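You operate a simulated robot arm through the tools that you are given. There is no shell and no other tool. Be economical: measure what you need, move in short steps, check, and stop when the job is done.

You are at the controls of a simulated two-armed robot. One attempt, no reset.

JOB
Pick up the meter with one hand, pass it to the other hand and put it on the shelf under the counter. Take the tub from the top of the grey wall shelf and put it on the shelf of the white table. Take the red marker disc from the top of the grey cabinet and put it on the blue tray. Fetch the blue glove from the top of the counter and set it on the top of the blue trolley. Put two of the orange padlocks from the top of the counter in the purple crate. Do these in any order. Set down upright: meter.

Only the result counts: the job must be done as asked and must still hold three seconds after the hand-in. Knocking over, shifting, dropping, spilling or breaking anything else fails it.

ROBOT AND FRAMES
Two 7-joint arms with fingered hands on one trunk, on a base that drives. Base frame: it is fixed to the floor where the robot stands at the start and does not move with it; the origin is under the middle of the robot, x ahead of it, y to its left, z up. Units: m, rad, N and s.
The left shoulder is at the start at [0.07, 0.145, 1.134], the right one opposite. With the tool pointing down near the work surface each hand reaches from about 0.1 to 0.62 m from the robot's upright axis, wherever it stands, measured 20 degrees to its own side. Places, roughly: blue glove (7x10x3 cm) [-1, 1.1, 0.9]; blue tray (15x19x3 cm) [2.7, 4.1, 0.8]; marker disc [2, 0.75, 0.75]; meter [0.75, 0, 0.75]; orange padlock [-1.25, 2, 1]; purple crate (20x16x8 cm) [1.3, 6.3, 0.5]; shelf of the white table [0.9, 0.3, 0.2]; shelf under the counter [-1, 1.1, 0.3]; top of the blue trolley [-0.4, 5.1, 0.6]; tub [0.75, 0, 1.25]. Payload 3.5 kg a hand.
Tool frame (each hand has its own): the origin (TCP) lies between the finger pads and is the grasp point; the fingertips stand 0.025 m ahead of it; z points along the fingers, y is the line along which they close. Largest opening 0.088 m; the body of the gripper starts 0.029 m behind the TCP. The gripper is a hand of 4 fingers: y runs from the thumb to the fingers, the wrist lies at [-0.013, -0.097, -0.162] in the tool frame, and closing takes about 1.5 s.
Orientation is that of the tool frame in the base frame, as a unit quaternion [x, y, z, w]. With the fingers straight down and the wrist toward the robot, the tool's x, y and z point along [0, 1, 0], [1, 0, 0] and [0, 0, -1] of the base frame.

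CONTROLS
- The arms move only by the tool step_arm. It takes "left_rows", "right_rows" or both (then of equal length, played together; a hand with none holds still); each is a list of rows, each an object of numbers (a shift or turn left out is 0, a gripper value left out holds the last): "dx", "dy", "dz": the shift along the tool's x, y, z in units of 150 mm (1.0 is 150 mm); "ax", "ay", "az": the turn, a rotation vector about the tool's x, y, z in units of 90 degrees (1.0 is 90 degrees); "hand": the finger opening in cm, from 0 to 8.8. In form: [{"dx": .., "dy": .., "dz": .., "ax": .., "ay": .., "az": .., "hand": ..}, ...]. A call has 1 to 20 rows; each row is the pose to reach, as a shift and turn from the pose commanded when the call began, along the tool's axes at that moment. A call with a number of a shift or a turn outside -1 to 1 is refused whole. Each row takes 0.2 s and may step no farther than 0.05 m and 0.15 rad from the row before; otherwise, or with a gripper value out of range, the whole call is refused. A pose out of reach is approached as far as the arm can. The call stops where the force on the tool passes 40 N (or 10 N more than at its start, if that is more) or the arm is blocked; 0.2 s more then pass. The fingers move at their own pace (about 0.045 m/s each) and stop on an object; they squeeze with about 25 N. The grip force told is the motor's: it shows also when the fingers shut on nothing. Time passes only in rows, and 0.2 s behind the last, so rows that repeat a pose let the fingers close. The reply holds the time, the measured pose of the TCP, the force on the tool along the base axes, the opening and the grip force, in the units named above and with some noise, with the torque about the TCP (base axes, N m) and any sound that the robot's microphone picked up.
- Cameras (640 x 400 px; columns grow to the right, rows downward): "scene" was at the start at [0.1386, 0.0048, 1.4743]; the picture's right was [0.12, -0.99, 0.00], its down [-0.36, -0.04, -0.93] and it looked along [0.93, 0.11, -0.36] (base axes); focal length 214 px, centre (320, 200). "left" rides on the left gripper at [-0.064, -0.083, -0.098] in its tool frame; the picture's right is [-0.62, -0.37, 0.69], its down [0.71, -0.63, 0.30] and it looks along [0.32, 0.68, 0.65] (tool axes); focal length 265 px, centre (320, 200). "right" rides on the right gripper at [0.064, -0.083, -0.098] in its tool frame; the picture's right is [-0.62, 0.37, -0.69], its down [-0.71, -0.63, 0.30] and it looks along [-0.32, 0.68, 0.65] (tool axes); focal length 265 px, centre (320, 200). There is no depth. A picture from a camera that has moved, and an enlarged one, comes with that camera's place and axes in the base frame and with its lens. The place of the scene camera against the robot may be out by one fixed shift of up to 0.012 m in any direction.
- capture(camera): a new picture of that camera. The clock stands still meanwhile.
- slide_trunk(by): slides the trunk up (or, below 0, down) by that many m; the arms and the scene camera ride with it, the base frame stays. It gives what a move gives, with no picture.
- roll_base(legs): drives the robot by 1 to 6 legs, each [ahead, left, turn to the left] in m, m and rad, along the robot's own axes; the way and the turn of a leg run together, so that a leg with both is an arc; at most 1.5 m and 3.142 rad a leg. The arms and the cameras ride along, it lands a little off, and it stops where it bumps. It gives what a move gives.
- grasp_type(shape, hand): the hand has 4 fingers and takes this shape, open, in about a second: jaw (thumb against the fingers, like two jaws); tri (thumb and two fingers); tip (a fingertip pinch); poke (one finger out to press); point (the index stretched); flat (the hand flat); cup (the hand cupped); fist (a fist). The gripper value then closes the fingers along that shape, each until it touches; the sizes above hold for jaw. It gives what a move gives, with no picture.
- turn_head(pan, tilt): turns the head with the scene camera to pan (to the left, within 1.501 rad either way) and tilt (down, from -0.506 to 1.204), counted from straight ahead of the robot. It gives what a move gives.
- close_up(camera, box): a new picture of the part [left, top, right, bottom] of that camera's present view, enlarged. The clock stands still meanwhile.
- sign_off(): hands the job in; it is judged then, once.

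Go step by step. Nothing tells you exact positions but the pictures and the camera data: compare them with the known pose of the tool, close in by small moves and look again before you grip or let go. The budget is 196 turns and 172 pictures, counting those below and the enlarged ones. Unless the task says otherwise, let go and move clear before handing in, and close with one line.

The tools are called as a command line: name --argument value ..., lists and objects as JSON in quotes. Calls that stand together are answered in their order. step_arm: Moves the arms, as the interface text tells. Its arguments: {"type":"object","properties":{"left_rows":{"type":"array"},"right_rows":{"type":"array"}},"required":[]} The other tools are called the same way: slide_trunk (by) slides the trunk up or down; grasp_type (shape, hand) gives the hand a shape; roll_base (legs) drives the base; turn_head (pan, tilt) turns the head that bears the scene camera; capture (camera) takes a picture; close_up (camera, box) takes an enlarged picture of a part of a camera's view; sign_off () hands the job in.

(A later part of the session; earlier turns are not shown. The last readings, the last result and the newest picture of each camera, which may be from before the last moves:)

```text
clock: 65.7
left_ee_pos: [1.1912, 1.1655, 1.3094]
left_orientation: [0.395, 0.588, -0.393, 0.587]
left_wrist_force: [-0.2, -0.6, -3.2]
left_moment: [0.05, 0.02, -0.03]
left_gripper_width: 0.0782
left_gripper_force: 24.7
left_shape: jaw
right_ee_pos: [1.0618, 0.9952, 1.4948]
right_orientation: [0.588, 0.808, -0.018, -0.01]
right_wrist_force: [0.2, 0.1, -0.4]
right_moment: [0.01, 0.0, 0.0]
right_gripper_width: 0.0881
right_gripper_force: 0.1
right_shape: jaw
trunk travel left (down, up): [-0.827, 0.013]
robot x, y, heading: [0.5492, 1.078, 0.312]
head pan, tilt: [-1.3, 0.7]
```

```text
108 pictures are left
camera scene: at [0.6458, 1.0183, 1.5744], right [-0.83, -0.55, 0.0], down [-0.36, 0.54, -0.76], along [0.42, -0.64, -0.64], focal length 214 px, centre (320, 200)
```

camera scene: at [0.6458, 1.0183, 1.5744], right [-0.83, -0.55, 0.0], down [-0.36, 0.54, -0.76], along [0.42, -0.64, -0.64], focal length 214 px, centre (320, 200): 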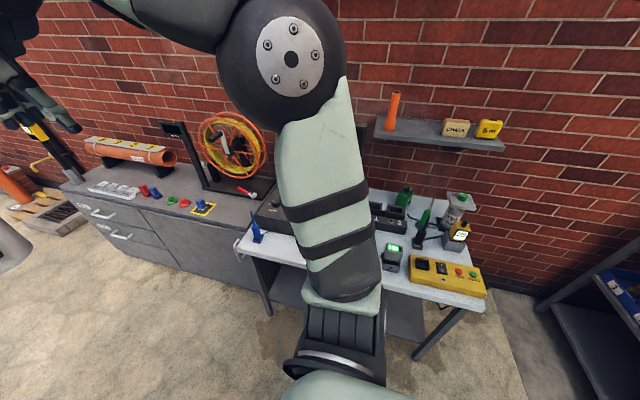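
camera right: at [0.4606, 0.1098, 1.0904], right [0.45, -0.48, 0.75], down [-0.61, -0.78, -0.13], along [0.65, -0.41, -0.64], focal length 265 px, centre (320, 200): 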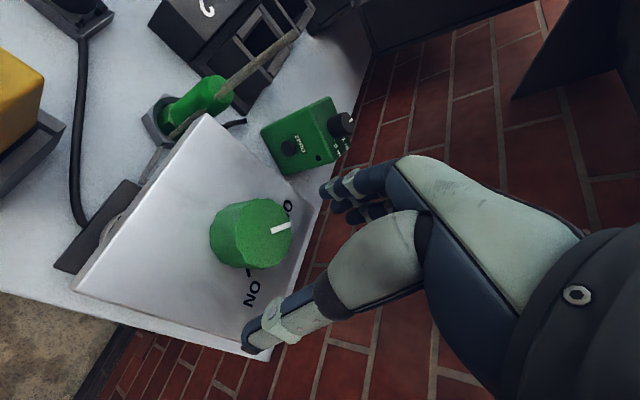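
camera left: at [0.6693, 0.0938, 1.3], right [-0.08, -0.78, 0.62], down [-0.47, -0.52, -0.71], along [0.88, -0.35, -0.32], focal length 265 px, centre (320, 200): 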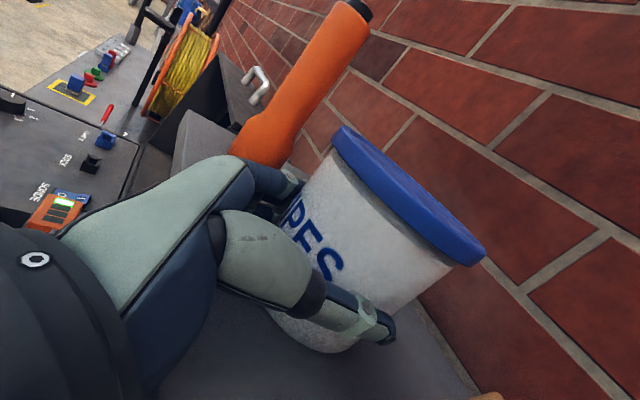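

I see the grey cabinet with coloured discs and the white table's lower shelf. Turn to face the table.

roll_base --legs '[[0.0, 0.0, -1.575]]'

turn_head --pan 0.0 --tilt 0.8

capture --camera "scene"

```text
clock: 69.9
left_ee_pos: [0.645, 0.4446, 1.3095]
left_orientation: [-0.693, -0.14, 0.694, -0.14]
left_wrist_force: [-0.5, -0.3, -2.3]
left_moment: [0.01, -0.06, 0.0]
left_gripper_width: 0.0779
left_gripper_force: 25.0
left_shape: jaw
right_ee_pos: [0.4756, 0.5725, 1.497]
right_orientation: [0.987, 0.161, -0.006, -0.021]
right_wrist_force: [0.0, 0.6, -0.3]
right_moment: [0.03, -0.01, 0.03]
right_gripper_width: 0.0882
right_gripper_force: 0.2
right_shape: jaw
trunk travel left (down, up): [-0.827, 0.013]
robot x, y, heading: [0.5542, 1.078, -1.251]
head pan, tilt: [-1.3, 0.7]
```

```text
clock: 71.4
left_ee_pos: [0.6459, 0.4449, 1.3079]
left_orientation: [0.694, 0.14, -0.692, 0.139]
left_wrist_force: [-0.1, -0.3, -2.5]
left_moment: [0.02, -0.06, 0.03]
left_gripper_width: 0.078
left_gripper_force: 24.8
left_shape: jaw
right_ee_pos: [0.4749, 0.5726, 1.4976]
right_orientation: [0.987, 0.161, -0.006, -0.02]
right_wrist_force: [0.1, 0.2, -0.3]
right_moment: [0.03, -0.03, 0.01]
right_gripper_width: 0.088
right_gripper_force: 0.2
right_shape: jaw
trunk travel left (down, up): [-0.827, 0.013]
robot x, y, heading: [0.5531, 1.0818, -1.25]
head pan, tilt: [0.0, 0.799]
```

```text
107 pictures are left
camera scene: at [0.5918, 0.9487, 1.5661], right [-0.95, -0.32, 0.0], down [-0.23, 0.68, -0.7], along [0.22, -0.66, -0.72], focal length 214 px, centre (320, 200)
```

scene: 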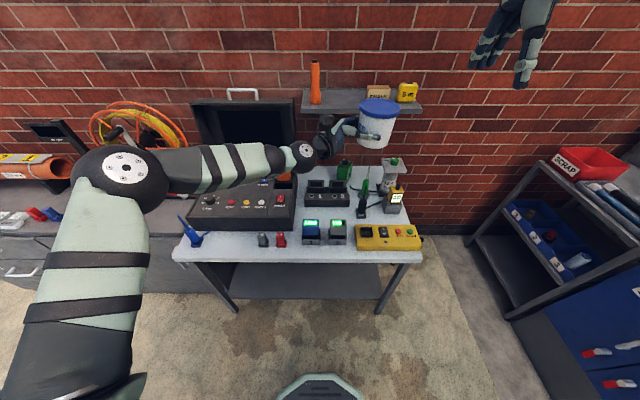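

Good view: shelf edge at b≈0.05, base front only ~0.2 m. Rotate the left hand to point toward the table and bring it to the front-left.

step_arm --left_rows '[{"ax": -0.09, "dz": -0.1, "dy": -0.04}, {"ax": -0.18, "dz": -0.2, "dy": -0.09}, {"ax": -0.27, "dz": -0.3, "dy": -0.13}, {"ax": -0.36, "dz": -0.4, "dy": -0.17}, {"ax": -0.45, "dz": -0.5, "dy": -0.21}, {"ax": -0.54, "dz": -0.6, "dy": -0.26}, {"ax": -0.63, "dz": -0.7, "dy": -0.3}, {"ax": -0.72, "dz": -0.8, "dy": -0.34}, {"ax": -0.81, "dz": -0.9, "dy": -0.38}, {"ax": -0.9, "dz": -1.0, "dy": -0.43}, {"ax": -0.936, "dz": -1.0, "dy": -0.43}]'

capture --camera "scene"

```text
clock: 74.0
left_ee_pos: [0.8535, 0.5665, 1.3506]
left_orientation: [0.385, 0.596, -0.434, 0.555]
left_wrist_force: [1.4, 0.3, -3.5]
left_moment: [0.06, 0.02, -0.03]
left_gripper_width: 0.0782
left_gripper_force: 25.3
left_shape: jaw
left hand out of reach, approached as far as the arm can: row 6, 9, 10, 11
right_ee_pos: [0.4775, 0.5711, 1.4963]
right_orientation: [0.987, 0.16, -0.007, -0.021]
right_wrist_force: [0.3, 0.4, 1.0]
right_moment: [0.02, 0.02, 0.02]
right_gripper_width: 0.0879
right_gripper_force: 0.0
right_shape: jaw
trunk travel left (down, up): [-0.827, 0.013]
robot x, y, heading: [0.5562, 1.0808, -1.252]
head pan, tilt: [0.0, 0.799]
stopped in row 11 (left hand): the arm was blocked; the commanded pose is now the measured one
```

```text
106 pictures are left
camera scene: at [0.5942, 0.9475, 1.5659], right [-0.95, -0.32, 0.0], down [-0.23, 0.68, -0.7], along [0.22, -0.66, -0.72], focal length 214 px, centre (320, 200)
```

scene: 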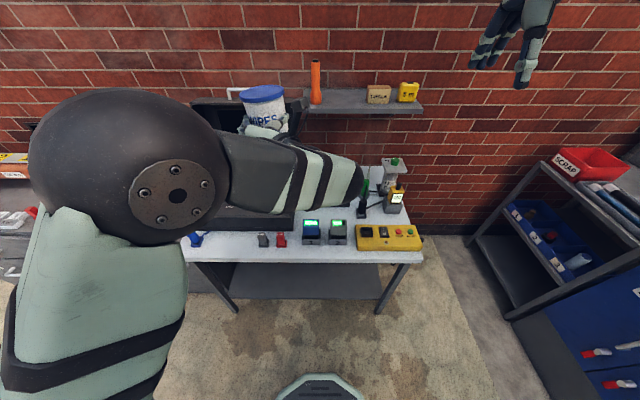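

Orientation is nearly right. Back off so the tub clears the table edge, then lower the trunk.

roll_base --legs '[[-0.25, 0.0, -0.015]]'

slide_trunk --by -0.6

capture --camera "scene"

```text
clock: 75.8
left_ee_pos: [0.7642, 0.796, 1.351]
left_orientation: [0.392, 0.592, -0.44, 0.549]
left_wrist_force: [0.2, -0.9, -3.2]
left_moment: [0.1, -0.01, -0.02]
left_gripper_width: 0.0781
left_gripper_force: 24.6
left_shape: jaw
right_ee_pos: [0.39, 0.8092, 1.4955]
right_orientation: [0.988, 0.151, -0.006, -0.022]
right_wrist_force: [0.1, 0.2, -0.9]
right_moment: [0.04, -0.01, 0.0]
right_gripper_width: 0.088
right_gripper_force: 0.2
right_shape: jaw
trunk travel left (down, up): [-0.827, 0.013]
robot x, y, heading: [0.4753, 1.3205, -1.267]
head pan, tilt: [0.0, 0.799]
```

```text
refused: -0.6 is not a number from -0.4 to 0.4
```

```text
105 pictures are left
camera scene: at [0.5139, 1.1831, 1.5657], right [-0.95, -0.3, 0.0], down [-0.21, 0.69, -0.69], along [0.21, -0.66, -0.72], focal length 214 px, centre (320, 200)
```

scene: 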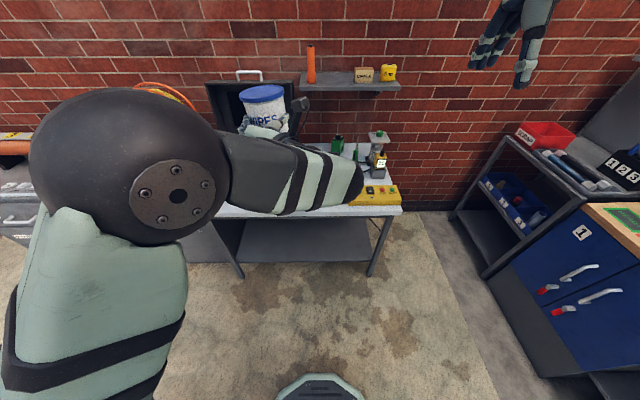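

Lower the trunk in two slides, then move the arm down relative to the shoulder with a slight roll correction.

slide_trunk --by -0.4

slide_trunk --by -0.2

step_arm --left_rows '[{"dx": 0.15, "az": 0.02}, {"dx": 0.3, "az": 0.04}, {"dx": 0.45, "az": 0.057}, {"dx": 0.6, "az": 0.057}, {"dx": 0.75, "az": 0.057}, {"dx": 0.9, "az": 0.057}, {"dx": 1.0, "az": 0.057}]'

capture --camera "scene"

```text
clock: 79.6
left_ee_pos: [0.7645, 0.7989, 0.9513]
left_orientation: [0.39, 0.592, -0.44, 0.55]
left_wrist_force: [1.4, 0.7, -2.5]
left_moment: [0.08, 0.03, 0.01]
left_gripper_width: 0.078
left_gripper_force: 24.7
left_shape: jaw
right_ee_pos: [0.3882, 0.8124, 1.0964]
right_orientation: [0.988, 0.151, -0.006, -0.02]
right_wrist_force: [-0.1, 0.0, -0.5]
right_moment: [-0.03, 0.01, -0.01]
right_gripper_width: 0.088
right_gripper_force: 0.1
right_shape: jaw
trunk travel left (down, up): [-0.427, 0.413]
robot x, y, heading: [0.4761, 1.3169, -1.271]
head pan, tilt: [0.0, 0.799]
```

```text
clock: 81.8
left_ee_pos: [0.764, 0.8004, 0.7516]
left_orientation: [0.39, 0.592, -0.44, 0.552]
left_wrist_force: [0.1, 0.7, -2.8]
left_moment: [0.09, 0.0, -0.03]
left_gripper_width: 0.0783
left_gripper_force: 25.0
left_shape: jaw
right_ee_pos: [0.387, 0.8141, 0.8969]
right_orientation: [0.988, 0.151, -0.006, -0.019]
right_wrist_force: [0.8, -1.1, -0.5]
right_moment: [-0.02, -0.01, 0.01]
right_gripper_width: 0.088
right_gripper_force: 0.0
right_shape: jaw
trunk travel left (down, up): [-0.227, 0.613]
robot x, y, heading: [0.4743, 1.3186, -1.27]
head pan, tilt: [0.0, 0.799]
```

```text
clock: 83.4
left_ee_pos: [0.8064, 0.7788, 0.6276]
left_orientation: [0.41, 0.582, -0.416, 0.566]
left_wrist_force: [0.1, 0.2, -3.2]
left_moment: [0.05, 0.06, -0.02]
left_gripper_width: 0.0782
left_gripper_force: 24.9
left_shape: jaw
left hand out of reach, approached as far as the arm can: row 3, 4, 5, 6, 7
right_ee_pos: [0.3883, 0.8128, 0.8957]
right_orientation: [0.988, 0.15, -0.006, -0.02]
right_wrist_force: [0.7, -1.0, 0.7]
right_moment: [-0.04, 0.01, 0.0]
right_gripper_width: 0.088
right_gripper_force: 0.0
right_shape: jaw
trunk travel left (down, up): [-0.227, 0.613]
robot x, y, heading: [0.4762, 1.3205, -1.27]
head pan, tilt: [0.0, 0.799]
```

```text
104 pictures are left
camera scene: at [0.5126, 1.187, 0.9661], right [-0.96, -0.3, 0.0], down [-0.21, 0.69, -0.7], along [0.21, -0.67, -0.72], focal length 214 px, centre (320, 200)
```

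scene: 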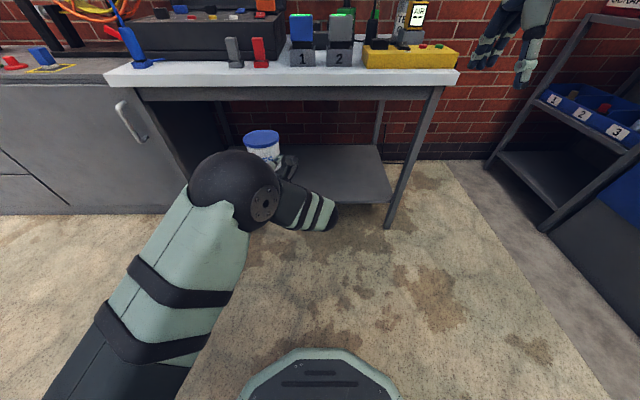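

This pointing direction limits the left arm's low reach. I'll turn the hand 45° inward (rightwards), which it reaches better, and go lower.

step_arm --left_rows '[{"ax": 0.08}, {"ax": 0.16}, {"ax": 0.24}, {"ax": 0.32}, {"ax": 0.4}, {"ax": 0.48}, {"ax": 0.5, "dx": 0.15}, {"ax": 0.5, "dx": 0.3}, {"ax": 0.5, "dx": 0.45}, {"ax": 0.5, "dx": 0.6}, {"ax": 0.5, "dx": 0.75}, {"ax": 0.5, "dx": 0.9}]'

capture --camera "scene"

```text
clock: 86.0
left_ee_pos: [0.801, 0.7782, 0.4945]
left_orientation: [0.603, 0.371, -0.603, 0.367]
left_wrist_force: [0.8, -0.3, -2.5]
left_moment: [0.05, -0.05, -0.04]
left_gripper_width: 0.0783
left_gripper_force: 24.8
left_shape: jaw
right_ee_pos: [0.3891, 0.8136, 0.8958]
right_orientation: [0.988, 0.15, -0.006, -0.02]
right_wrist_force: [0.4, -0.5, -0.4]
right_moment: [0.0, -0.02, -0.01]
right_gripper_width: 0.0881
right_gripper_force: 0.1
right_shape: jaw
trunk travel left (down, up): [-0.227, 0.613]
robot x, y, heading: [0.4792, 1.3196, -1.27]
head pan, tilt: [0.0, 0.799]
```

```text
103 pictures are left
camera scene: at [0.5128, 1.187, 0.9661], right [-0.95, -0.3, 0.0], down [-0.21, 0.69, -0.7], along [0.21, -0.67, -0.72], focal length 214 px, centre (320, 200)
```

scene: 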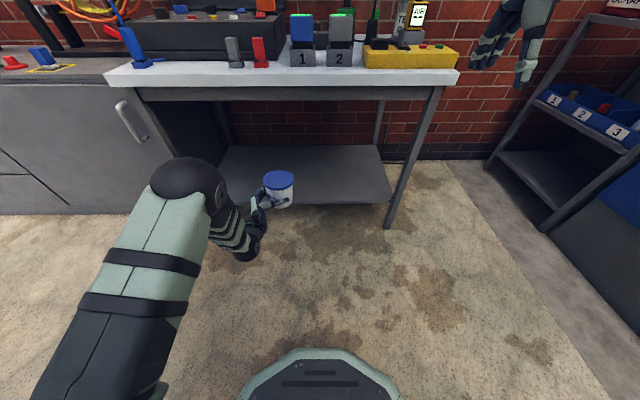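

Reached exactly. Shelf top is z≈0.19 with front edge at b≈0.058. Lower the trunk and drive the tub in over the shelf.

slide_trunk --by -0.215

capture --camera "scene"

```text
clock: 88.3
left_ee_pos: [0.8005, 0.778, 0.278]
left_orientation: [0.604, 0.371, -0.602, 0.367]
left_wrist_force: [-0.5, 0.5, -2.7]
left_moment: [0.06, -0.02, 0.0]
left_gripper_width: 0.0783
left_gripper_force: 25.0
left_shape: jaw
right_ee_pos: [0.3881, 0.8133, 0.6818]
right_orientation: [0.988, 0.151, -0.006, -0.021]
right_wrist_force: [0.4, 0.2, 0.2]
right_moment: [-0.01, 0.0, -0.01]
right_gripper_width: 0.0879
right_gripper_force: 0.1
right_shape: jaw
trunk travel left (down, up): [-0.012, 0.828]
robot x, y, heading: [0.4762, 1.3166, -1.271]
head pan, tilt: [0.0, 0.799]
```

```text
102 pictures are left
camera scene: at [0.5126, 1.1874, 0.7512], right [-0.95, -0.3, 0.0], down [-0.21, 0.69, -0.7], along [0.21, -0.67, -0.72], focal length 214 px, centre (320, 200)
```

scene: 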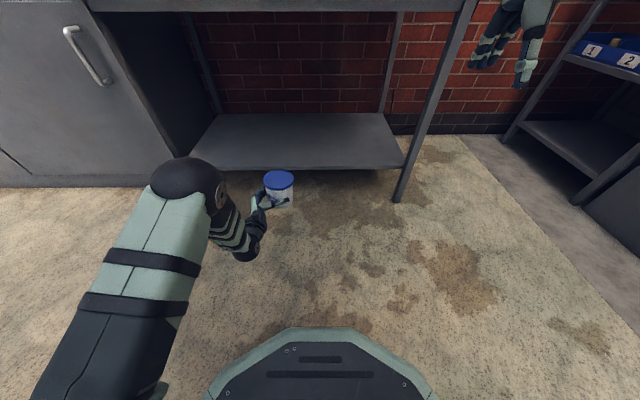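

The right hand would hit the table edge; raise it first.

step_arm --right_rows '[{"dz": -0.2}, {"dz": -0.4}, {"dz": -0.6}, {"dz": -0.8}, {"dz": -1.0}]'

step_arm --right_rows '[{"dz": -0.2}, {"dz": -0.4}, {"dz": -0.6}, {"dz": -0.8}, {"dz": -1.0}]'

capture --camera "scene"

```text
clock: 89.5
left_ee_pos: [0.7987, 0.7782, 0.2783]
left_orientation: [0.604, 0.371, -0.602, 0.367]
left_wrist_force: [1.4, -0.8, -2.3]
left_moment: [0.07, -0.05, 0.01]
left_gripper_width: 0.0779
left_gripper_force: 25.2
left_shape: jaw
right_ee_pos: [0.389, 0.816, 0.7952]
right_orientation: [0.989, 0.148, -0.006, -0.021]
right_wrist_force: [-0.5, -0.1, -1.0]
right_moment: [-0.02, 0.02, -0.02]
right_gripper_width: 0.0879
right_gripper_force: 0.0
right_shape: jaw
right hand out of reach, approached as far as the arm can: row 4, 5
trunk travel left (down, up): [-0.012, 0.828]
robot x, y, heading: [0.4766, 1.3185, -1.267]
head pan, tilt: [0.0, 0.799]
```

```text
clock: 90.7
left_ee_pos: [0.7994, 0.7772, 0.2784]
left_orientation: [0.604, 0.372, -0.603, 0.367]
left_wrist_force: [-0.1, -0.1, -3.2]
left_moment: [0.08, -0.07, 0.03]
left_gripper_width: 0.078
left_gripper_force: 25.5
left_shape: jaw
right_ee_pos: [0.3901, 0.8333, 0.803]
right_orientation: [0.988, 0.15, -0.006, -0.02]
right_wrist_force: [0.1, -0.1, -0.1]
right_moment: [-0.03, 0.0, 0.01]
right_gripper_width: 0.0881
right_gripper_force: 0.0
right_shape: jaw
right hand out of reach, approached as far as the arm can: row 1, 2, 3, 4, 5
trunk travel left (down, up): [-0.012, 0.828]
robot x, y, heading: [0.4775, 1.3153, -1.271]
head pan, tilt: [0.0, 0.799]
```

```text
101 pictures are left
camera scene: at [0.5126, 1.1873, 0.7511], right [-0.95, -0.3, 0.0], down [-0.21, 0.69, -0.7], along [0.21, -0.67, -0.72], focal length 214 px, centre (320, 200)
```

scene: 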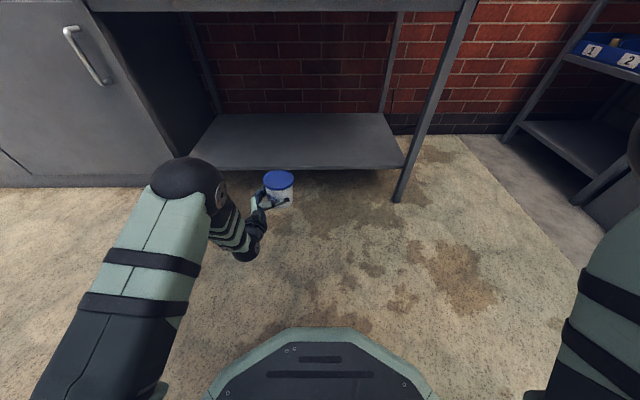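

Right hand is at its highest for this trunk; a 0.32 m drive keeps it short of the panel while the tub gets over the shelf.

roll_base --legs '[[0.32, 0.0, 0.0]]'

capture --camera "scene"

capture --camera "left"

```text
clock: 92.8
left_ee_pos: [0.893, 0.4702, 0.2782]
left_orientation: [0.605, 0.37, -0.603, 0.365]
left_wrist_force: [-0.3, 0.0, -3.8]
left_moment: [0.06, -0.03, -0.02]
left_gripper_width: 0.0779
left_gripper_force: 25.0
left_shape: jaw
right_ee_pos: [0.4845, 0.5263, 0.8044]
right_orientation: [0.989, 0.148, -0.006, -0.02]
right_wrist_force: [1.1, -0.7, 1.4]
right_moment: [0.02, 0.0, 0.01]
right_gripper_width: 0.088
right_gripper_force: 0.0
right_shape: jaw
trunk travel left (down, up): [-0.012, 0.828]
robot x, y, heading: [0.5719, 1.0122, -1.276]
head pan, tilt: [0.0, 0.799]
```

```text
100 pictures are left
camera scene: at [0.6069, 0.8803, 0.7511], right [-0.96, -0.29, 0.0], down [-0.21, 0.69, -0.7], along [0.2, -0.67, -0.72], focal length 214 px, centre (320, 200)
```

scene: 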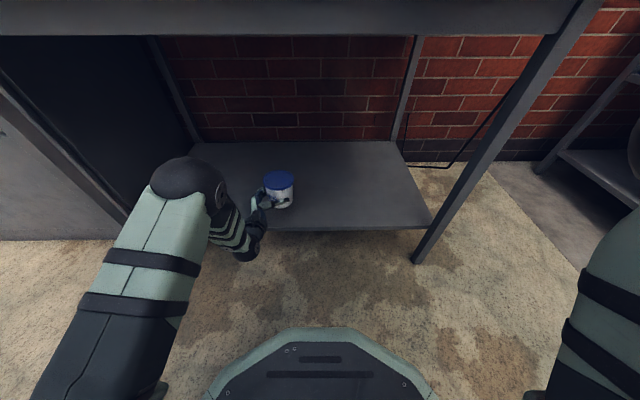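

```text
99 pictures are left
camera left: at [0.865, 0.5951, 0.3451], right [-0.64, -0.45, 0.62], down [-0.7, 0.02, -0.71], along [0.31, -0.89, -0.33], focal length 265 px, centre (320, 200)
```

left: 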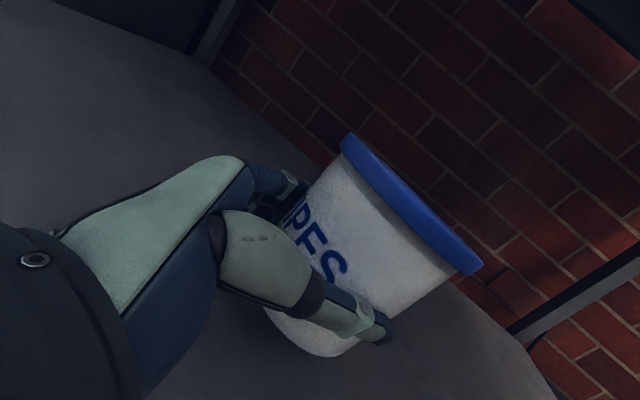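

Tub is over the shelf. Lower it gently.

step_arm --left_rows '[{"dx": 0.06}, {"dx": 0.12}, {"dx": 0.17}, {"dx": 0.21}, {"dx": 0.24}]'

close_up --camera "scene" --box '[180, 130, 440, 280]'

```text
clock: 94.0
left_ee_pos: [0.8923, 0.4715, 0.2421]
left_orientation: [0.605, 0.37, -0.602, 0.366]
left_wrist_force: [0.3, 0.7, -2.7]
left_moment: [0.07, -0.02, 0.0]
left_gripper_width: 0.0781
left_gripper_force: 25.2
left_shape: jaw
right_ee_pos: [0.4849, 0.5268, 0.8047]
right_orientation: [0.989, 0.148, -0.006, -0.021]
right_wrist_force: [-0.6, -0.1, -0.2]
right_moment: [0.01, -0.01, -0.01]
right_gripper_width: 0.0881
right_gripper_force: 0.0
right_shape: jaw
trunk travel left (down, up): [-0.012, 0.828]
robot x, y, heading: [0.5738, 1.0115, -1.273]
head pan, tilt: [0.0, 0.799]
```

```text
2.46 times, centred on (310, 205) of scene
camera zoom: at [0.6069, 0.8802, 0.7511], right [-0.96, -0.29, 0.0], down [-0.21, 0.69, -0.7], along [0.2, -0.67, -0.72], focal length 528 px, centre (345, 188)
```

zoom: 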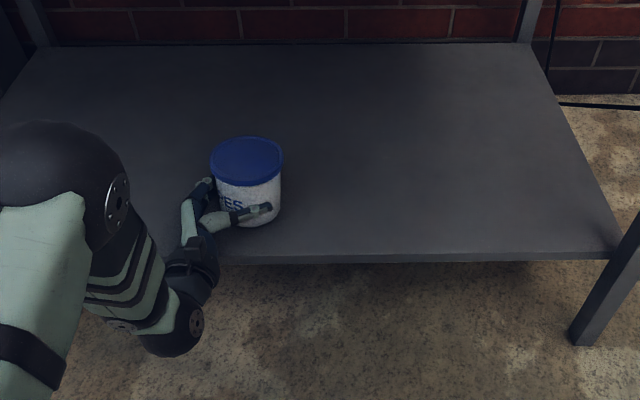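

step_arm --left_rows '[{"dx": 0.02}, {"dx": 0.04}, {"dx": 0.06}, {"dx": 0.08}]'

```text
clock: 95.0
left_ee_pos: [0.8928, 0.4706, 0.2338]
left_orientation: [0.604, 0.367, -0.604, 0.369]
left_wrist_force: [-2.0, 1.1, 11.2]
left_moment: [-0.37, -0.21, 0.0]
left_gripper_width: 0.0781
left_gripper_force: 24.5
left_shape: jaw
right_ee_pos: [0.4838, 0.5276, 0.8039]
right_orientation: [0.989, 0.149, -0.006, -0.02]
right_wrist_force: [-0.6, -0.2, -0.5]
right_moment: [0.0, 0.0, 0.0]
right_gripper_width: 0.0881
right_gripper_force: 0.1
right_shape: jaw
trunk travel left (down, up): [-0.012, 0.828]
robot x, y, heading: [0.5708, 1.0118, -1.275]
head pan, tilt: [0.0, 0.799]
```

Tub is on the shelf. Open and withdraw.

step_arm --left_rows '[{"hand": 8.8, "dx": -0.02}, {"hand": 8.8, "dx": -0.02}, {"hand": 8.8, "dx": -0.02}, {"dx": -0.02}, {"dx": -0.02, "dz": -0.1}, {"dx": -0.02, "dz": -0.25}, {"dx": -0.02, "dz": -0.45}, {"dx": -0.02, "dz": -0.65}, {"dx": -0.02, "dz": -0.85}]'

capture --camera "scene"

```text
clock: 96.7
left_ee_pos: [0.9258, 0.5359, 0.2308]
left_orientation: [0.62, 0.371, -0.589, 0.362]
left_wrist_force: [-8.4, -24.7, -7.5]
left_moment: [0.68, -0.88, 1.95]
left_gripper_width: 0.088
left_gripper_force: 0.2
left_shape: jaw
right_ee_pos: [0.4845, 0.5265, 0.8048]
right_orientation: [0.989, 0.149, -0.005, -0.02]
right_wrist_force: [0.6, -0.3, -0.4]
right_moment: [0.01, -0.03, 0.0]
right_gripper_width: 0.0878
right_gripper_force: 0.0
right_shape: jaw
trunk travel left (down, up): [-0.012, 0.828]
robot x, y, heading: [0.5706, 1.0102, -1.271]
head pan, tilt: [0.0, 0.799]
stopped in row 8 (left hand): the force on the tool passed its limit at 147 N (the readings are from after the stop); the commanded pose is now the measured one
```

```text
97 pictures are left
camera scene: at [0.6068, 0.8806, 0.7512], right [-0.96, -0.29, 0.0], down [-0.21, 0.69, -0.7], along [0.2, -0.67, -0.72], focal length 214 px, centre (320, 200)
```

scene: 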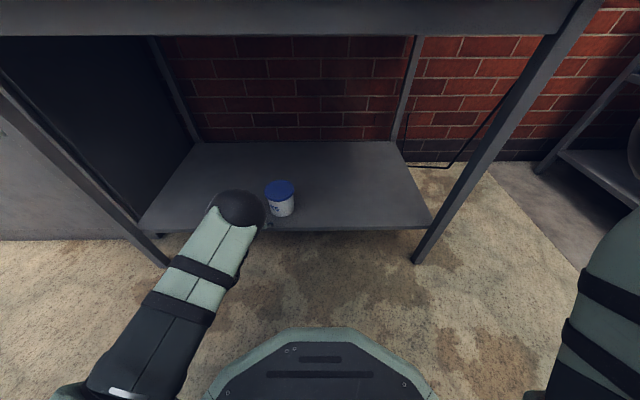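

Tub is standing; the wrist brushed the shelf edge. Raise slightly, then drive back.

step_arm --left_rows '[{"dx": -0.07}, {"dx": -0.14}, {"dx": -0.2}]'

roll_base --legs '[[-0.35, 0.0, 0.0]]'

capture --camera "scene"

```text
clock: 97.2
left_ee_pos: [0.9256, 0.5341, 0.2468]
left_orientation: [0.622, 0.37, -0.587, 0.363]
left_wrist_force: [-1.5, -11.5, -2.7]
left_moment: [0.45, -0.24, 0.68]
left_gripper_width: 0.0877
left_gripper_force: 0.0
left_shape: jaw
right_ee_pos: [0.4837, 0.5265, 0.8033]
right_orientation: [0.989, 0.149, -0.006, -0.02]
right_wrist_force: [0.2, 0.1, -0.2]
right_moment: [0.0, -0.01, -0.02]
right_gripper_width: 0.0882
right_gripper_force: 0.1
right_shape: jaw
trunk travel left (down, up): [-0.012, 0.828]
robot x, y, heading: [0.574, 1.0133, -1.276]
head pan, tilt: [0.0, 0.799]
stopped in row 2 (left hand): the force on the tool passed its limit at 42 N (the readings are from after the stop); the commanded pose is now the measured one
```

```text
clock: 99.5
left_ee_pos: [0.8246, 0.8684, 0.246]
left_orientation: [0.621, 0.371, -0.586, 0.365]
left_wrist_force: [-9.2, -18.7, -6.1]
left_moment: [0.49, -0.91, 1.99]
left_gripper_width: 0.0877
left_gripper_force: 0.1
left_shape: jaw
right_ee_pos: [0.3831, 0.8595, 0.8028]
right_orientation: [0.988, 0.15, -0.006, -0.02]
right_wrist_force: [0.4, 0.2, 0.0]
right_moment: [-0.01, -0.01, -0.03]
right_gripper_width: 0.0882
right_gripper_force: 0.1
right_shape: jaw
trunk travel left (down, up): [-0.012, 0.828]
robot x, y, heading: [0.4693, 1.3443, -1.27]
head pan, tilt: [0.0, 0.799]
```

```text
96 pictures are left
camera scene: at [0.5045, 1.2136, 0.7512], right [-0.96, -0.3, 0.0], down [-0.21, 0.69, -0.7], along [0.21, -0.67, -0.72], focal length 214 px, centre (320, 200)
```

scene: 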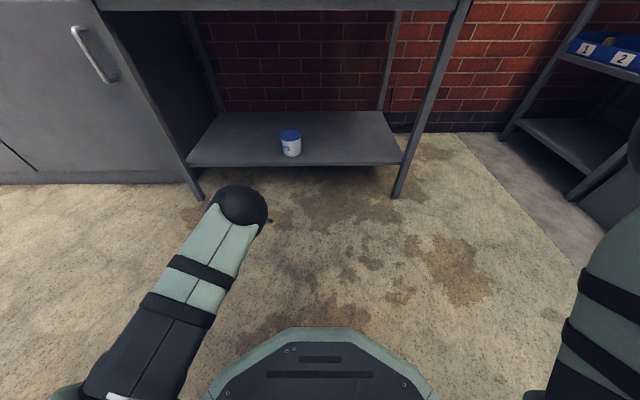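

Tub is placed. Raise the trunk and left arm before going round to the meter.

slide_trunk --by 0.4

slide_trunk --by 0.285

step_arm --left_rows '[{"dx": -0.2}, {"dx": -0.4}, {"dx": -0.6}, {"dx": -0.8}, {"dx": -1.0}]'

step_arm --left_rows '[{"dx": -0.2}, {"dx": -0.4}, {"dx": -0.6}, {"dx": -0.8}, {"dx": -1.0}]'

capture --camera "scene"

```text
clock: 103.3
left_ee_pos: [0.8235, 0.8688, 0.6464]
left_orientation: [0.62, 0.37, -0.587, 0.366]
left_wrist_force: [-8.5, -16.3, -5.7]
left_moment: [0.44, -0.78, 1.71]
left_gripper_width: 0.0876
left_gripper_force: 0.1
left_shape: jaw
right_ee_pos: [0.3824, 0.8602, 1.2037]
right_orientation: [0.988, 0.15, -0.006, -0.02]
right_wrist_force: [-0.2, -0.8, 0.0]
right_moment: [0.03, 0.0, -0.03]
right_gripper_width: 0.088
right_gripper_force: 0.2
right_shape: jaw
trunk travel left (down, up): [-0.412, 0.428]
robot x, y, heading: [0.4704, 1.3441, -1.265]
head pan, tilt: [0.0, 0.799]
```

```text
clock: 106.2
left_ee_pos: [0.824, 0.8688, 0.9312]
left_orientation: [0.62, 0.37, -0.587, 0.366]
left_wrist_force: [-8.1, -16.4, -5.9]
left_moment: [0.42, -0.76, 1.7]
left_gripper_width: 0.0879
left_gripper_force: 0.1
left_shape: jaw
right_ee_pos: [0.3839, 0.8603, 1.4884]
right_orientation: [0.988, 0.151, -0.006, -0.021]
right_wrist_force: [-1.1, -0.5, 0.4]
right_moment: [0.01, 0.0, -0.02]
right_gripper_width: 0.0879
right_gripper_force: 0.0
right_shape: jaw
trunk travel left (down, up): [-0.697, 0.143]
robot x, y, heading: [0.4725, 1.3495, -1.271]
head pan, tilt: [0.0, 0.799]
```

```text
clock: 106.8
left_ee_pos: [0.8198, 0.8688, 0.9754]
left_orientation: [0.624, 0.371, -0.583, 0.365]
left_wrist_force: [-1.2, -3.5, 1.2]
left_moment: [0.23, -0.06, 0.27]
left_gripper_width: 0.0874
left_gripper_force: 0.1
left_shape: jaw
right_ee_pos: [0.3806, 0.8611, 1.4887]
right_orientation: [0.988, 0.15, -0.005, -0.021]
right_wrist_force: [0.0, -0.3, -0.3]
right_moment: [-0.01, -0.01, -0.01]
right_gripper_width: 0.088
right_gripper_force: 0.0
right_shape: jaw
trunk travel left (down, up): [-0.697, 0.143]
robot x, y, heading: [0.4662, 1.3418, -1.269]
head pan, tilt: [0.0, 0.799]
stopped in row 2 (left hand): the force on the tool passed its limit at 60 N (the readings are from after the stop); the commanded pose is now the measured one
```

```text
clock: 107.0
left_ee_pos: [0.8219, 0.868, 0.9791]
left_orientation: [0.63, 0.371, -0.577, 0.364]
left_wrist_force: [0.1, -2.6, 0.0]
left_moment: [0.23, -0.01, 0.11]
left_gripper_width: 0.0876
left_gripper_force: 0.0
left_shape: jaw
right_ee_pos: [0.3839, 0.8593, 1.4881]
right_orientation: [0.988, 0.151, -0.006, -0.021]
right_wrist_force: [0.3, 0.9, 0.0]
right_moment: [0.02, 0.01, 0.0]
right_gripper_width: 0.0879
right_gripper_force: 0.1
right_shape: jaw
trunk travel left (down, up): [-0.697, 0.143]
robot x, y, heading: [0.4746, 1.3478, -1.267]
head pan, tilt: [0.0, 0.799]
stopped in row 1 (left hand): the force on the tool passed its limit at 70 N (the readings are from after the stop); the commanded pose is now the measured one
```

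```text
95 pictures are left
camera scene: at [0.5047, 1.2134, 1.4361], right [-0.96, -0.3, 0.0], down [-0.21, 0.69, -0.7], along [0.21, -0.67, -0.72], focal length 214 px, centre (320, 200)
```

scene: 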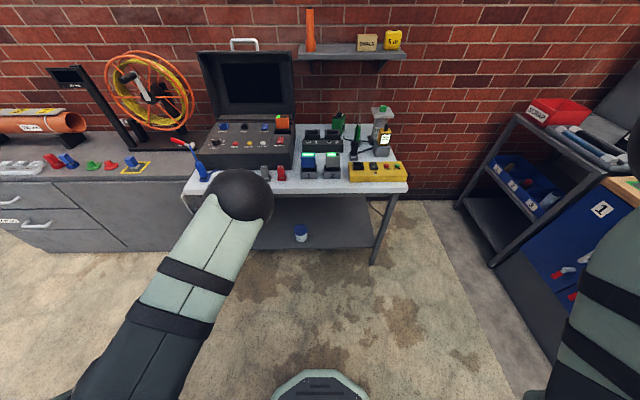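

The hand is folded against its own upper arm; extend it forward first, then raise.

step_arm --left_rows '[{"dz": 0.2}, {"dz": 0.4}, {"dz": 0.6}, {"dz": 0.8}, {"dz": 0.8, "dx": -0.2}, {"dz": 0.8, "dx": -0.4}, {"dz": 0.8, "dx": -0.6}, {"dz": 0.8, "dx": -0.8}, {"dz": 0.8, "dx": -1.0}]'

step_arm --left_rows '[{"dx": -0.2}, {"dx": -0.4}, {"dx": -0.6}, {"dx": -0.8}, {"dx": -1.0}]'

capture --camera "scene"

```text
clock: 109.0
left_ee_pos: [0.7573, 0.7542, 1.122]
left_orientation: [0.63, 0.37, -0.578, 0.364]
left_wrist_force: [0.0, -0.3, -0.6]
left_moment: [0.0, 0.02, 0.04]
left_gripper_width: 0.0879
left_gripper_force: 0.0
left_shape: jaw
right_ee_pos: [0.3822, 0.8607, 1.4889]
right_orientation: [0.988, 0.15, -0.006, -0.02]
right_wrist_force: [0.7, 0.3, 0.6]
right_moment: [0.02, -0.02, 0.0]
right_gripper_width: 0.0882
right_gripper_force: 0.1
right_shape: jaw
trunk travel left (down, up): [-0.697, 0.143]
robot x, y, heading: [0.4702, 1.3446, -1.268]
head pan, tilt: [0.0, 0.799]
```

```text
clock: 110.2
left_ee_pos: [0.7509, 0.7489, 1.2699]
left_orientation: [0.63, 0.37, -0.577, 0.364]
left_wrist_force: [-0.6, 0.4, -0.1]
left_moment: [-0.03, 0.01, -0.03]
left_gripper_width: 0.0875
left_gripper_force: 0.0
left_shape: jaw
right_ee_pos: [0.3821, 0.8603, 1.4892]
right_orientation: [0.988, 0.151, -0.005, -0.02]
right_wrist_force: [-0.4, 0.9, -0.5]
right_moment: [0.02, 0.0, 0.0]
right_gripper_width: 0.0878
right_gripper_force: 0.0
right_shape: jaw
trunk travel left (down, up): [-0.697, 0.143]
robot x, y, heading: [0.4697, 1.3435, -1.269]
head pan, tilt: [0.0, 0.799]
```

```text
94 pictures are left
camera scene: at [0.5038, 1.2143, 1.4362], right [-0.96, -0.3, 0.0], down [-0.21, 0.68, -0.7], along [0.21, -0.67, -0.72], focal length 214 px, centre (320, 200)
```

scene: 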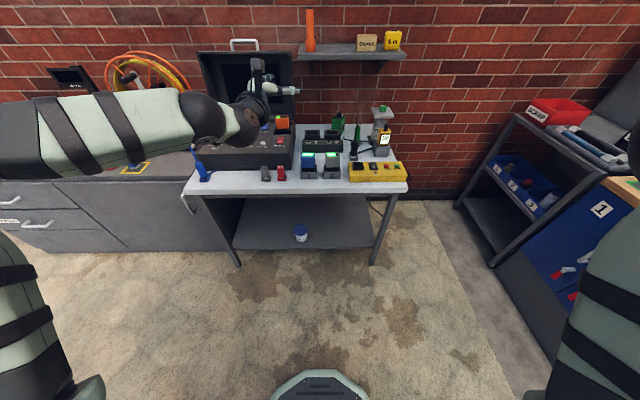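

Now set the left hand to point right-and-down for the meter, in open space.

step_arm --left_rows '[{"ax": 0.068, "ay": 0.052, "az": 0.028}, {"ax": 0.137, "ay": 0.104, "az": 0.057}, {"ax": 0.205, "ay": 0.155, "az": 0.085}, {"ax": 0.274, "ay": 0.207, "az": 0.114}, {"ax": 0.342, "ay": 0.259, "az": 0.142}, {"ax": 0.41, "ay": 0.31, "az": 0.17}, {"ax": 0.479, "ay": 0.362, "az": 0.199}, {"ax": 0.547, "ay": 0.414, "az": 0.227}]'

roll_base --legs '[[0.0, 0.0, 1.572], [-0.85, 0.0, 0.0], [0.0, -0.7, 0.0]]'

turn_head --pan -0.3 --tilt 0.7

capture --camera "scene"

```text
clock: 112.0
left_ee_pos: [0.7488, 0.7452, 1.2677]
left_orientation: [0.92, 0.083, -0.381, 0.033]
left_wrist_force: [0.0, -0.1, -1.1]
left_moment: [0.02, 0.03, 0.02]
left_gripper_width: 0.0878
left_gripper_force: 0.1
left_shape: jaw
right_ee_pos: [0.3821, 0.8584, 1.488]
right_orientation: [0.988, 0.15, -0.005, -0.021]
right_wrist_force: [0.2, -0.1, 1.1]
right_moment: [0.01, 0.02, -0.01]
right_gripper_width: 0.088
right_gripper_force: 0.1
right_shape: jaw
trunk travel left (down, up): [-0.697, 0.143]
robot x, y, heading: [0.4706, 1.3428, -1.268]
head pan, tilt: [0.0, 0.799]
```

```text
clock: 123.8
left_ee_pos: [0.4218, 0.6886, 1.2691]
left_orientation: [0.611, 0.693, -0.254, 0.287]
left_wrist_force: [0.5, -0.4, -0.6]
left_moment: [0.0, 0.05, -0.01]
left_gripper_width: 0.0876
left_gripper_force: 0.1
left_shape: jaw
right_ee_pos: [0.2899, 0.3262, 1.4885]
right_orientation: [0.614, 0.789, -0.018, -0.011]
right_wrist_force: [0.1, 0.1, -0.9]
right_moment: [0.02, 0.03, 0.01]
right_gripper_width: 0.0878
right_gripper_force: 0.0
right_shape: jaw
trunk travel left (down, up): [-0.697, 0.143]
robot x, y, heading: [-0.1923, 0.4361, 0.246]
head pan, tilt: [0.0, 0.799]
```

```text
clock: 124.6
left_ee_pos: [0.4234, 0.6867, 1.2696]
left_orientation: [0.61, 0.693, -0.254, 0.287]
left_wrist_force: [-0.4, -1.1, 0.7]
left_moment: [-0.02, -0.03, 0.01]
left_gripper_width: 0.0878
left_gripper_force: 0.1
left_shape: jaw
right_ee_pos: [0.29, 0.3259, 1.489]
right_orientation: [0.614, 0.789, -0.018, -0.011]
right_wrist_force: [0.3, 0.0, 0.4]
right_moment: [0.03, -0.01, 0.0]
right_gripper_width: 0.0879
right_gripper_force: 0.1
right_shape: jaw
trunk travel left (down, up): [-0.697, 0.143]
robot x, y, heading: [-0.1888, 0.4391, 0.252]
head pan, tilt: [-0.3, 0.7]
```

```text
93 pictures are left
camera scene: at [-0.0604, 0.4406, 1.4444], right [-0.05, -1.0, 0.0], down [-0.64, 0.03, -0.76], along [0.76, -0.04, -0.64], focal length 214 px, centre (320, 200)
```

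scene: 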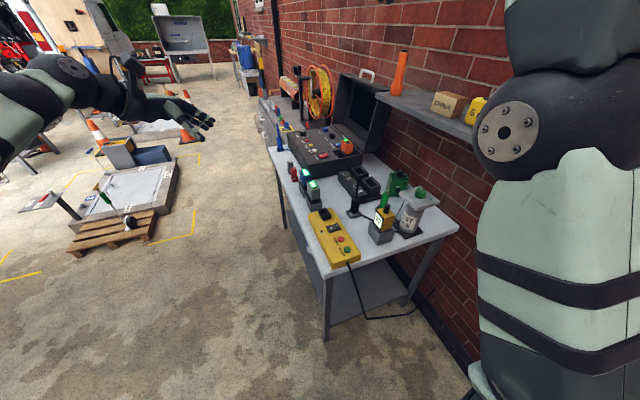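

Turn and shift to the near end of the table, stopping short of it.

roll_base --legs '[[0.0, 0.0, -0.25], [0.1, -0.25, 0.0], [0.2, 0.0, 0.0]]'

turn_head --pan 0.0 --tilt 0.75

capture --camera "scene"

capture --camera "left"

```text
clock: 128.6
left_ee_pos: [0.758, 0.2731, 1.2706]
left_orientation: [0.694, 0.61, -0.287, 0.254]
left_wrist_force: [-0.3, 0.2, 0.0]
left_moment: [0.0, 0.01, 0.02]
left_gripper_width: 0.0876
left_gripper_force: 0.1
left_shape: jaw
right_ee_pos: [0.5385, -0.0435, 1.4903]
right_orientation: [0.71, 0.704, -0.015, -0.012]
right_wrist_force: [0.0, 0.7, 0.6]
right_moment: [0.0, -0.04, 0.0]
right_gripper_width: 0.0881
right_gripper_force: 0.1
right_shape: jaw
trunk travel left (down, up): [-0.697, 0.143]
robot x, y, heading: [0.1052, 0.1876, -0.01]
head pan, tilt: [-0.3, 0.7]
```

```text
clock: 129.4
left_ee_pos: [0.7619, 0.272, 1.2686]
left_orientation: [0.694, 0.61, -0.288, 0.252]
left_wrist_force: [-0.4, 0.6, 0.3]
left_moment: [0.02, -0.03, 0.03]
left_gripper_width: 0.0876
left_gripper_force: 0.1
left_shape: jaw
right_ee_pos: [0.5424, -0.0417, 1.4892]
right_orientation: [0.71, 0.703, -0.016, -0.013]
right_wrist_force: [0.3, 1.3, -0.8]
right_moment: [-0.01, 0.04, 0.02]
right_gripper_width: 0.0883
right_gripper_force: 0.1
right_shape: jaw
trunk travel left (down, up): [-0.697, 0.143]
robot x, y, heading: [0.1082, 0.1902, -0.011]
head pan, tilt: [0.0, 0.75]
```

```text
92 pictures are left
camera scene: at [0.2359, 0.1806, 1.44], right [-0.01, -1.0, 0.0], down [-0.68, 0.01, -0.73], along [0.73, -0.01, -0.68], focal length 214 px, centre (320, 200)
```

scene: 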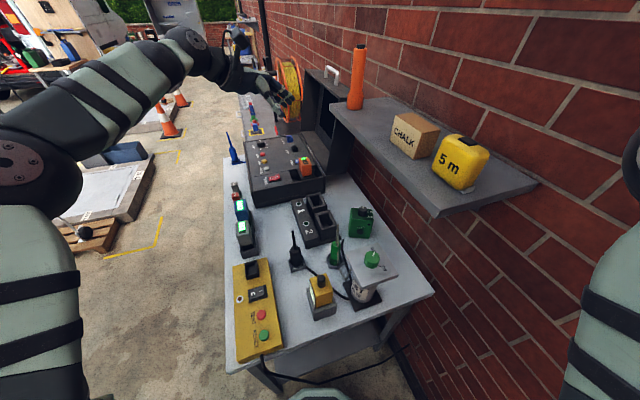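

```text
91 pictures are left
camera left: at [0.6835, 0.3065, 1.3851], right [-0.49, -0.87, -0.05], down [-0.59, 0.37, -0.72], along [0.65, -0.32, -0.69], focal length 265 px, centre (320, 200)
```

left: 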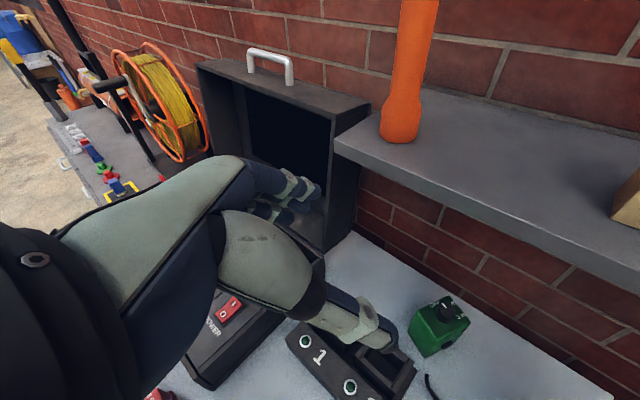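

close_up --camera "scene" --box '[280, 180, 440, 310]'

close_up --camera "left" --box '[360, 260, 520, 400]'

```text
3.08 times, centred on (360, 245) of scene
camera zoom: at [0.2359, 0.1806, 1.44], right [-0.01, -1.0, 0.0], down [-0.68, 0.01, -0.73], along [0.73, -0.01, -0.68], focal length 660 px, centre (197, 62)
```

zoom: 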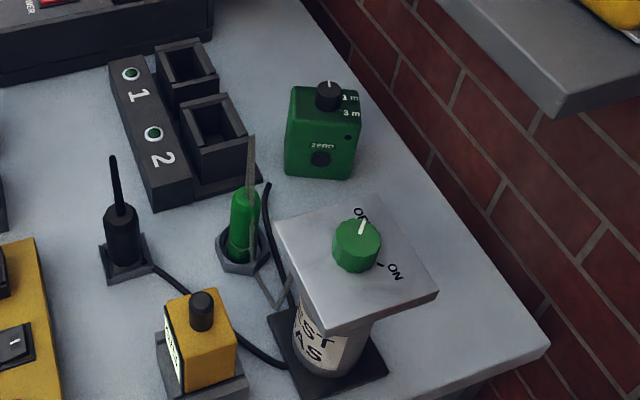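

```text
2.86 times, centred on (440, 330) of left
camera zoom: at [0.6835, 0.3065, 1.3851], right [-0.49, -0.87, -0.05], down [-0.59, 0.37, -0.72], along [0.65, -0.32, -0.69], focal length 758 px, centre (-23, -171)
```

zoom: 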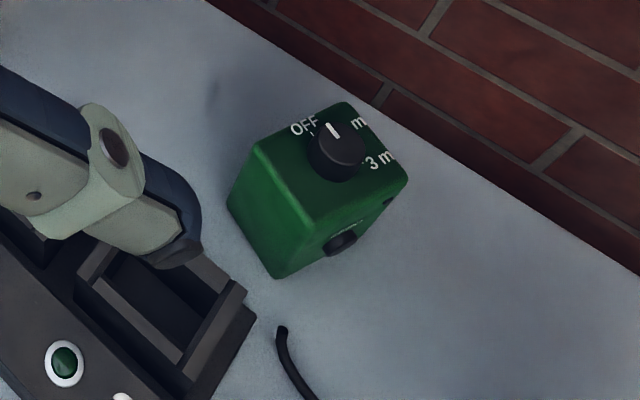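

The meter is 5.7×8.5×10 cm, centred about (0.788, 0.011); I'll approach from above-left with a 25° tilt so the wrist stays above the probes. First small base/trunk shift and hand tilt.

roll_base --legs '[[0.05, 0.0, 0.01]]'

slide_trunk --by 0.06

step_arm --left_rows '[{"ay": 0.08}, {"ay": 0.16}, {"ay": 0.222}]'

```text
clock: 130.3
left_ee_pos: [0.8012, 0.2777, 1.2749]
left_orientation: [0.691, 0.612, -0.285, 0.257]
left_wrist_force: [-0.2, -0.1, -0.2]
left_moment: [0.04, -0.02, 0.03]
left_gripper_width: 0.0879
left_gripper_force: 0.0
left_shape: jaw
right_ee_pos: [0.5829, -0.0383, 1.4935]
right_orientation: [0.707, 0.707, -0.013, -0.01]
right_wrist_force: [-0.7, -0.2, -0.2]
right_moment: [-0.02, -0.05, 0.03]
right_gripper_width: 0.0879
right_gripper_force: 0.1
right_shape: jaw
trunk travel left (down, up): [-0.697, 0.143]
robot x, y, heading: [0.1518, 0.1889, 0.002]
head pan, tilt: [0.0, 0.75]
```

```text
clock: 131.3
left_ee_pos: [0.8086, 0.2779, 1.3298]
left_orientation: [0.691, 0.613, -0.287, 0.255]
left_wrist_force: [-0.1, 0.4, 1.1]
left_moment: [0.01, 0.04, 0.03]
left_gripper_width: 0.0877
left_gripper_force: 0.1
left_shape: jaw
right_ee_pos: [0.591, -0.0392, 1.5497]
right_orientation: [0.706, 0.708, -0.015, -0.013]
right_wrist_force: [0.6, 0.4, -0.3]
right_moment: [0.02, 0.0, 0.01]
right_gripper_width: 0.088
right_gripper_force: 0.0
right_shape: jaw
trunk travel left (down, up): [-0.757, 0.083]
robot x, y, heading: [0.1532, 0.1876, 0.003]
head pan, tilt: [0.0, 0.75]
```

```text
clock: 132.1
left_ee_pos: [0.8067, 0.2788, 1.3304]
left_orientation: [0.73, 0.648, -0.162, 0.144]
left_wrist_force: [-0.5, -0.8, -0.6]
left_moment: [-0.03, 0.02, 0.01]
left_gripper_width: 0.0879
left_gripper_force: 0.1
left_shape: jaw
right_ee_pos: [0.5908, -0.0401, 1.5502]
right_orientation: [0.706, 0.708, -0.015, -0.012]
right_wrist_force: [0.7, 1.1, 0.3]
right_moment: [0.02, 0.0, -0.01]
right_gripper_width: 0.0879
right_gripper_force: 0.1
right_shape: jaw
trunk travel left (down, up): [-0.757, 0.083]
robot x, y, heading: [0.1567, 0.1854, 0.001]
head pan, tilt: [0.0, 0.75]
```

Hand is on the approach line. Advance along it 0.30 m in two moves and look.

step_arm --left_rows '[{"dz": 0.25, "dy": 0.02}, {"dz": 0.5, "dy": 0.04}, {"dz": 0.75, "dy": 0.06}, {"dz": 1.0, "dy": 0.088}]'

step_arm --left_rows '[{"dz": 0.25}, {"dz": 0.5}, {"dz": 0.75}, {"dz": 1.0}]'

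capture --camera "scene"

capture --camera "left"

```text
clock: 133.1
left_ee_pos: [0.8118, 0.2117, 1.1938]
left_orientation: [0.729, 0.648, -0.163, 0.146]
left_wrist_force: [0.3, -0.1, -0.1]
left_moment: [0.04, -0.02, -0.01]
left_gripper_width: 0.0876
left_gripper_force: 0.0
left_shape: jaw
right_ee_pos: [0.5926, -0.0389, 1.5484]
right_orientation: [0.706, 0.708, -0.015, -0.013]
right_wrist_force: [0.0, 0.0, 0.0]
right_moment: [0.05, 0.01, 0.0]
right_gripper_width: 0.0881
right_gripper_force: 0.0
right_shape: jaw
trunk travel left (down, up): [-0.757, 0.083]
robot x, y, heading: [0.1538, 0.1887, 0.004]
head pan, tilt: [0.0, 0.75]
```

```text
clock: 134.1
left_ee_pos: [0.8064, 0.1493, 1.0564]
left_orientation: [0.73, 0.648, -0.164, 0.145]
left_wrist_force: [0.1, -0.2, -0.4]
left_moment: [0.02, 0.0, 0.01]
left_gripper_width: 0.0877
left_gripper_force: 0.0
left_shape: jaw
right_ee_pos: [0.5913, -0.0391, 1.5488]
right_orientation: [0.706, 0.708, -0.016, -0.013]
right_wrist_force: [0.1, 0.0, 0.5]
right_moment: [0.01, 0.04, 0.01]
right_gripper_width: 0.0877
right_gripper_force: 0.1
right_shape: jaw
trunk travel left (down, up): [-0.757, 0.083]
robot x, y, heading: [0.1483, 0.1864, 0.004]
head pan, tilt: [0.0, 0.75]
```

```text
88 pictures are left
camera scene: at [0.2842, 0.1811, 1.5001], right [0.0, -1.0, 0.0], down [-0.68, 0.0, -0.73], along [0.73, 0.0, -0.68], focal length 214 px, centre (320, 200)
```

scene: 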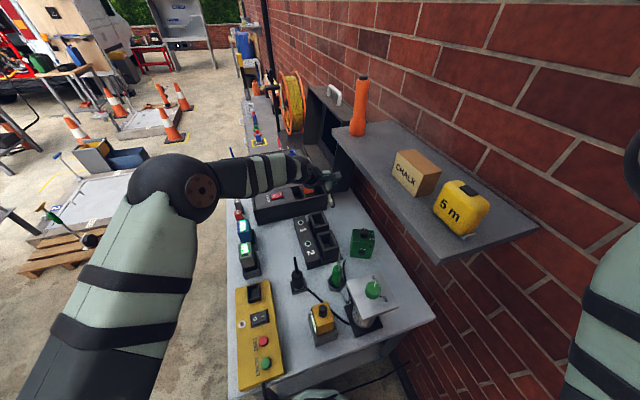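

```text
87 pictures are left
camera left: at [0.7232, 0.1431, 1.174], right [-0.47, -0.81, -0.36], down [-0.56, 0.59, -0.58], along [0.68, -0.07, -0.73], focal length 265 px, centre (320, 200)
```

left: 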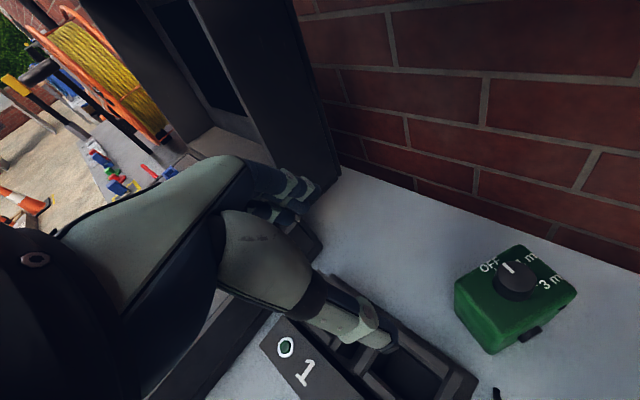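

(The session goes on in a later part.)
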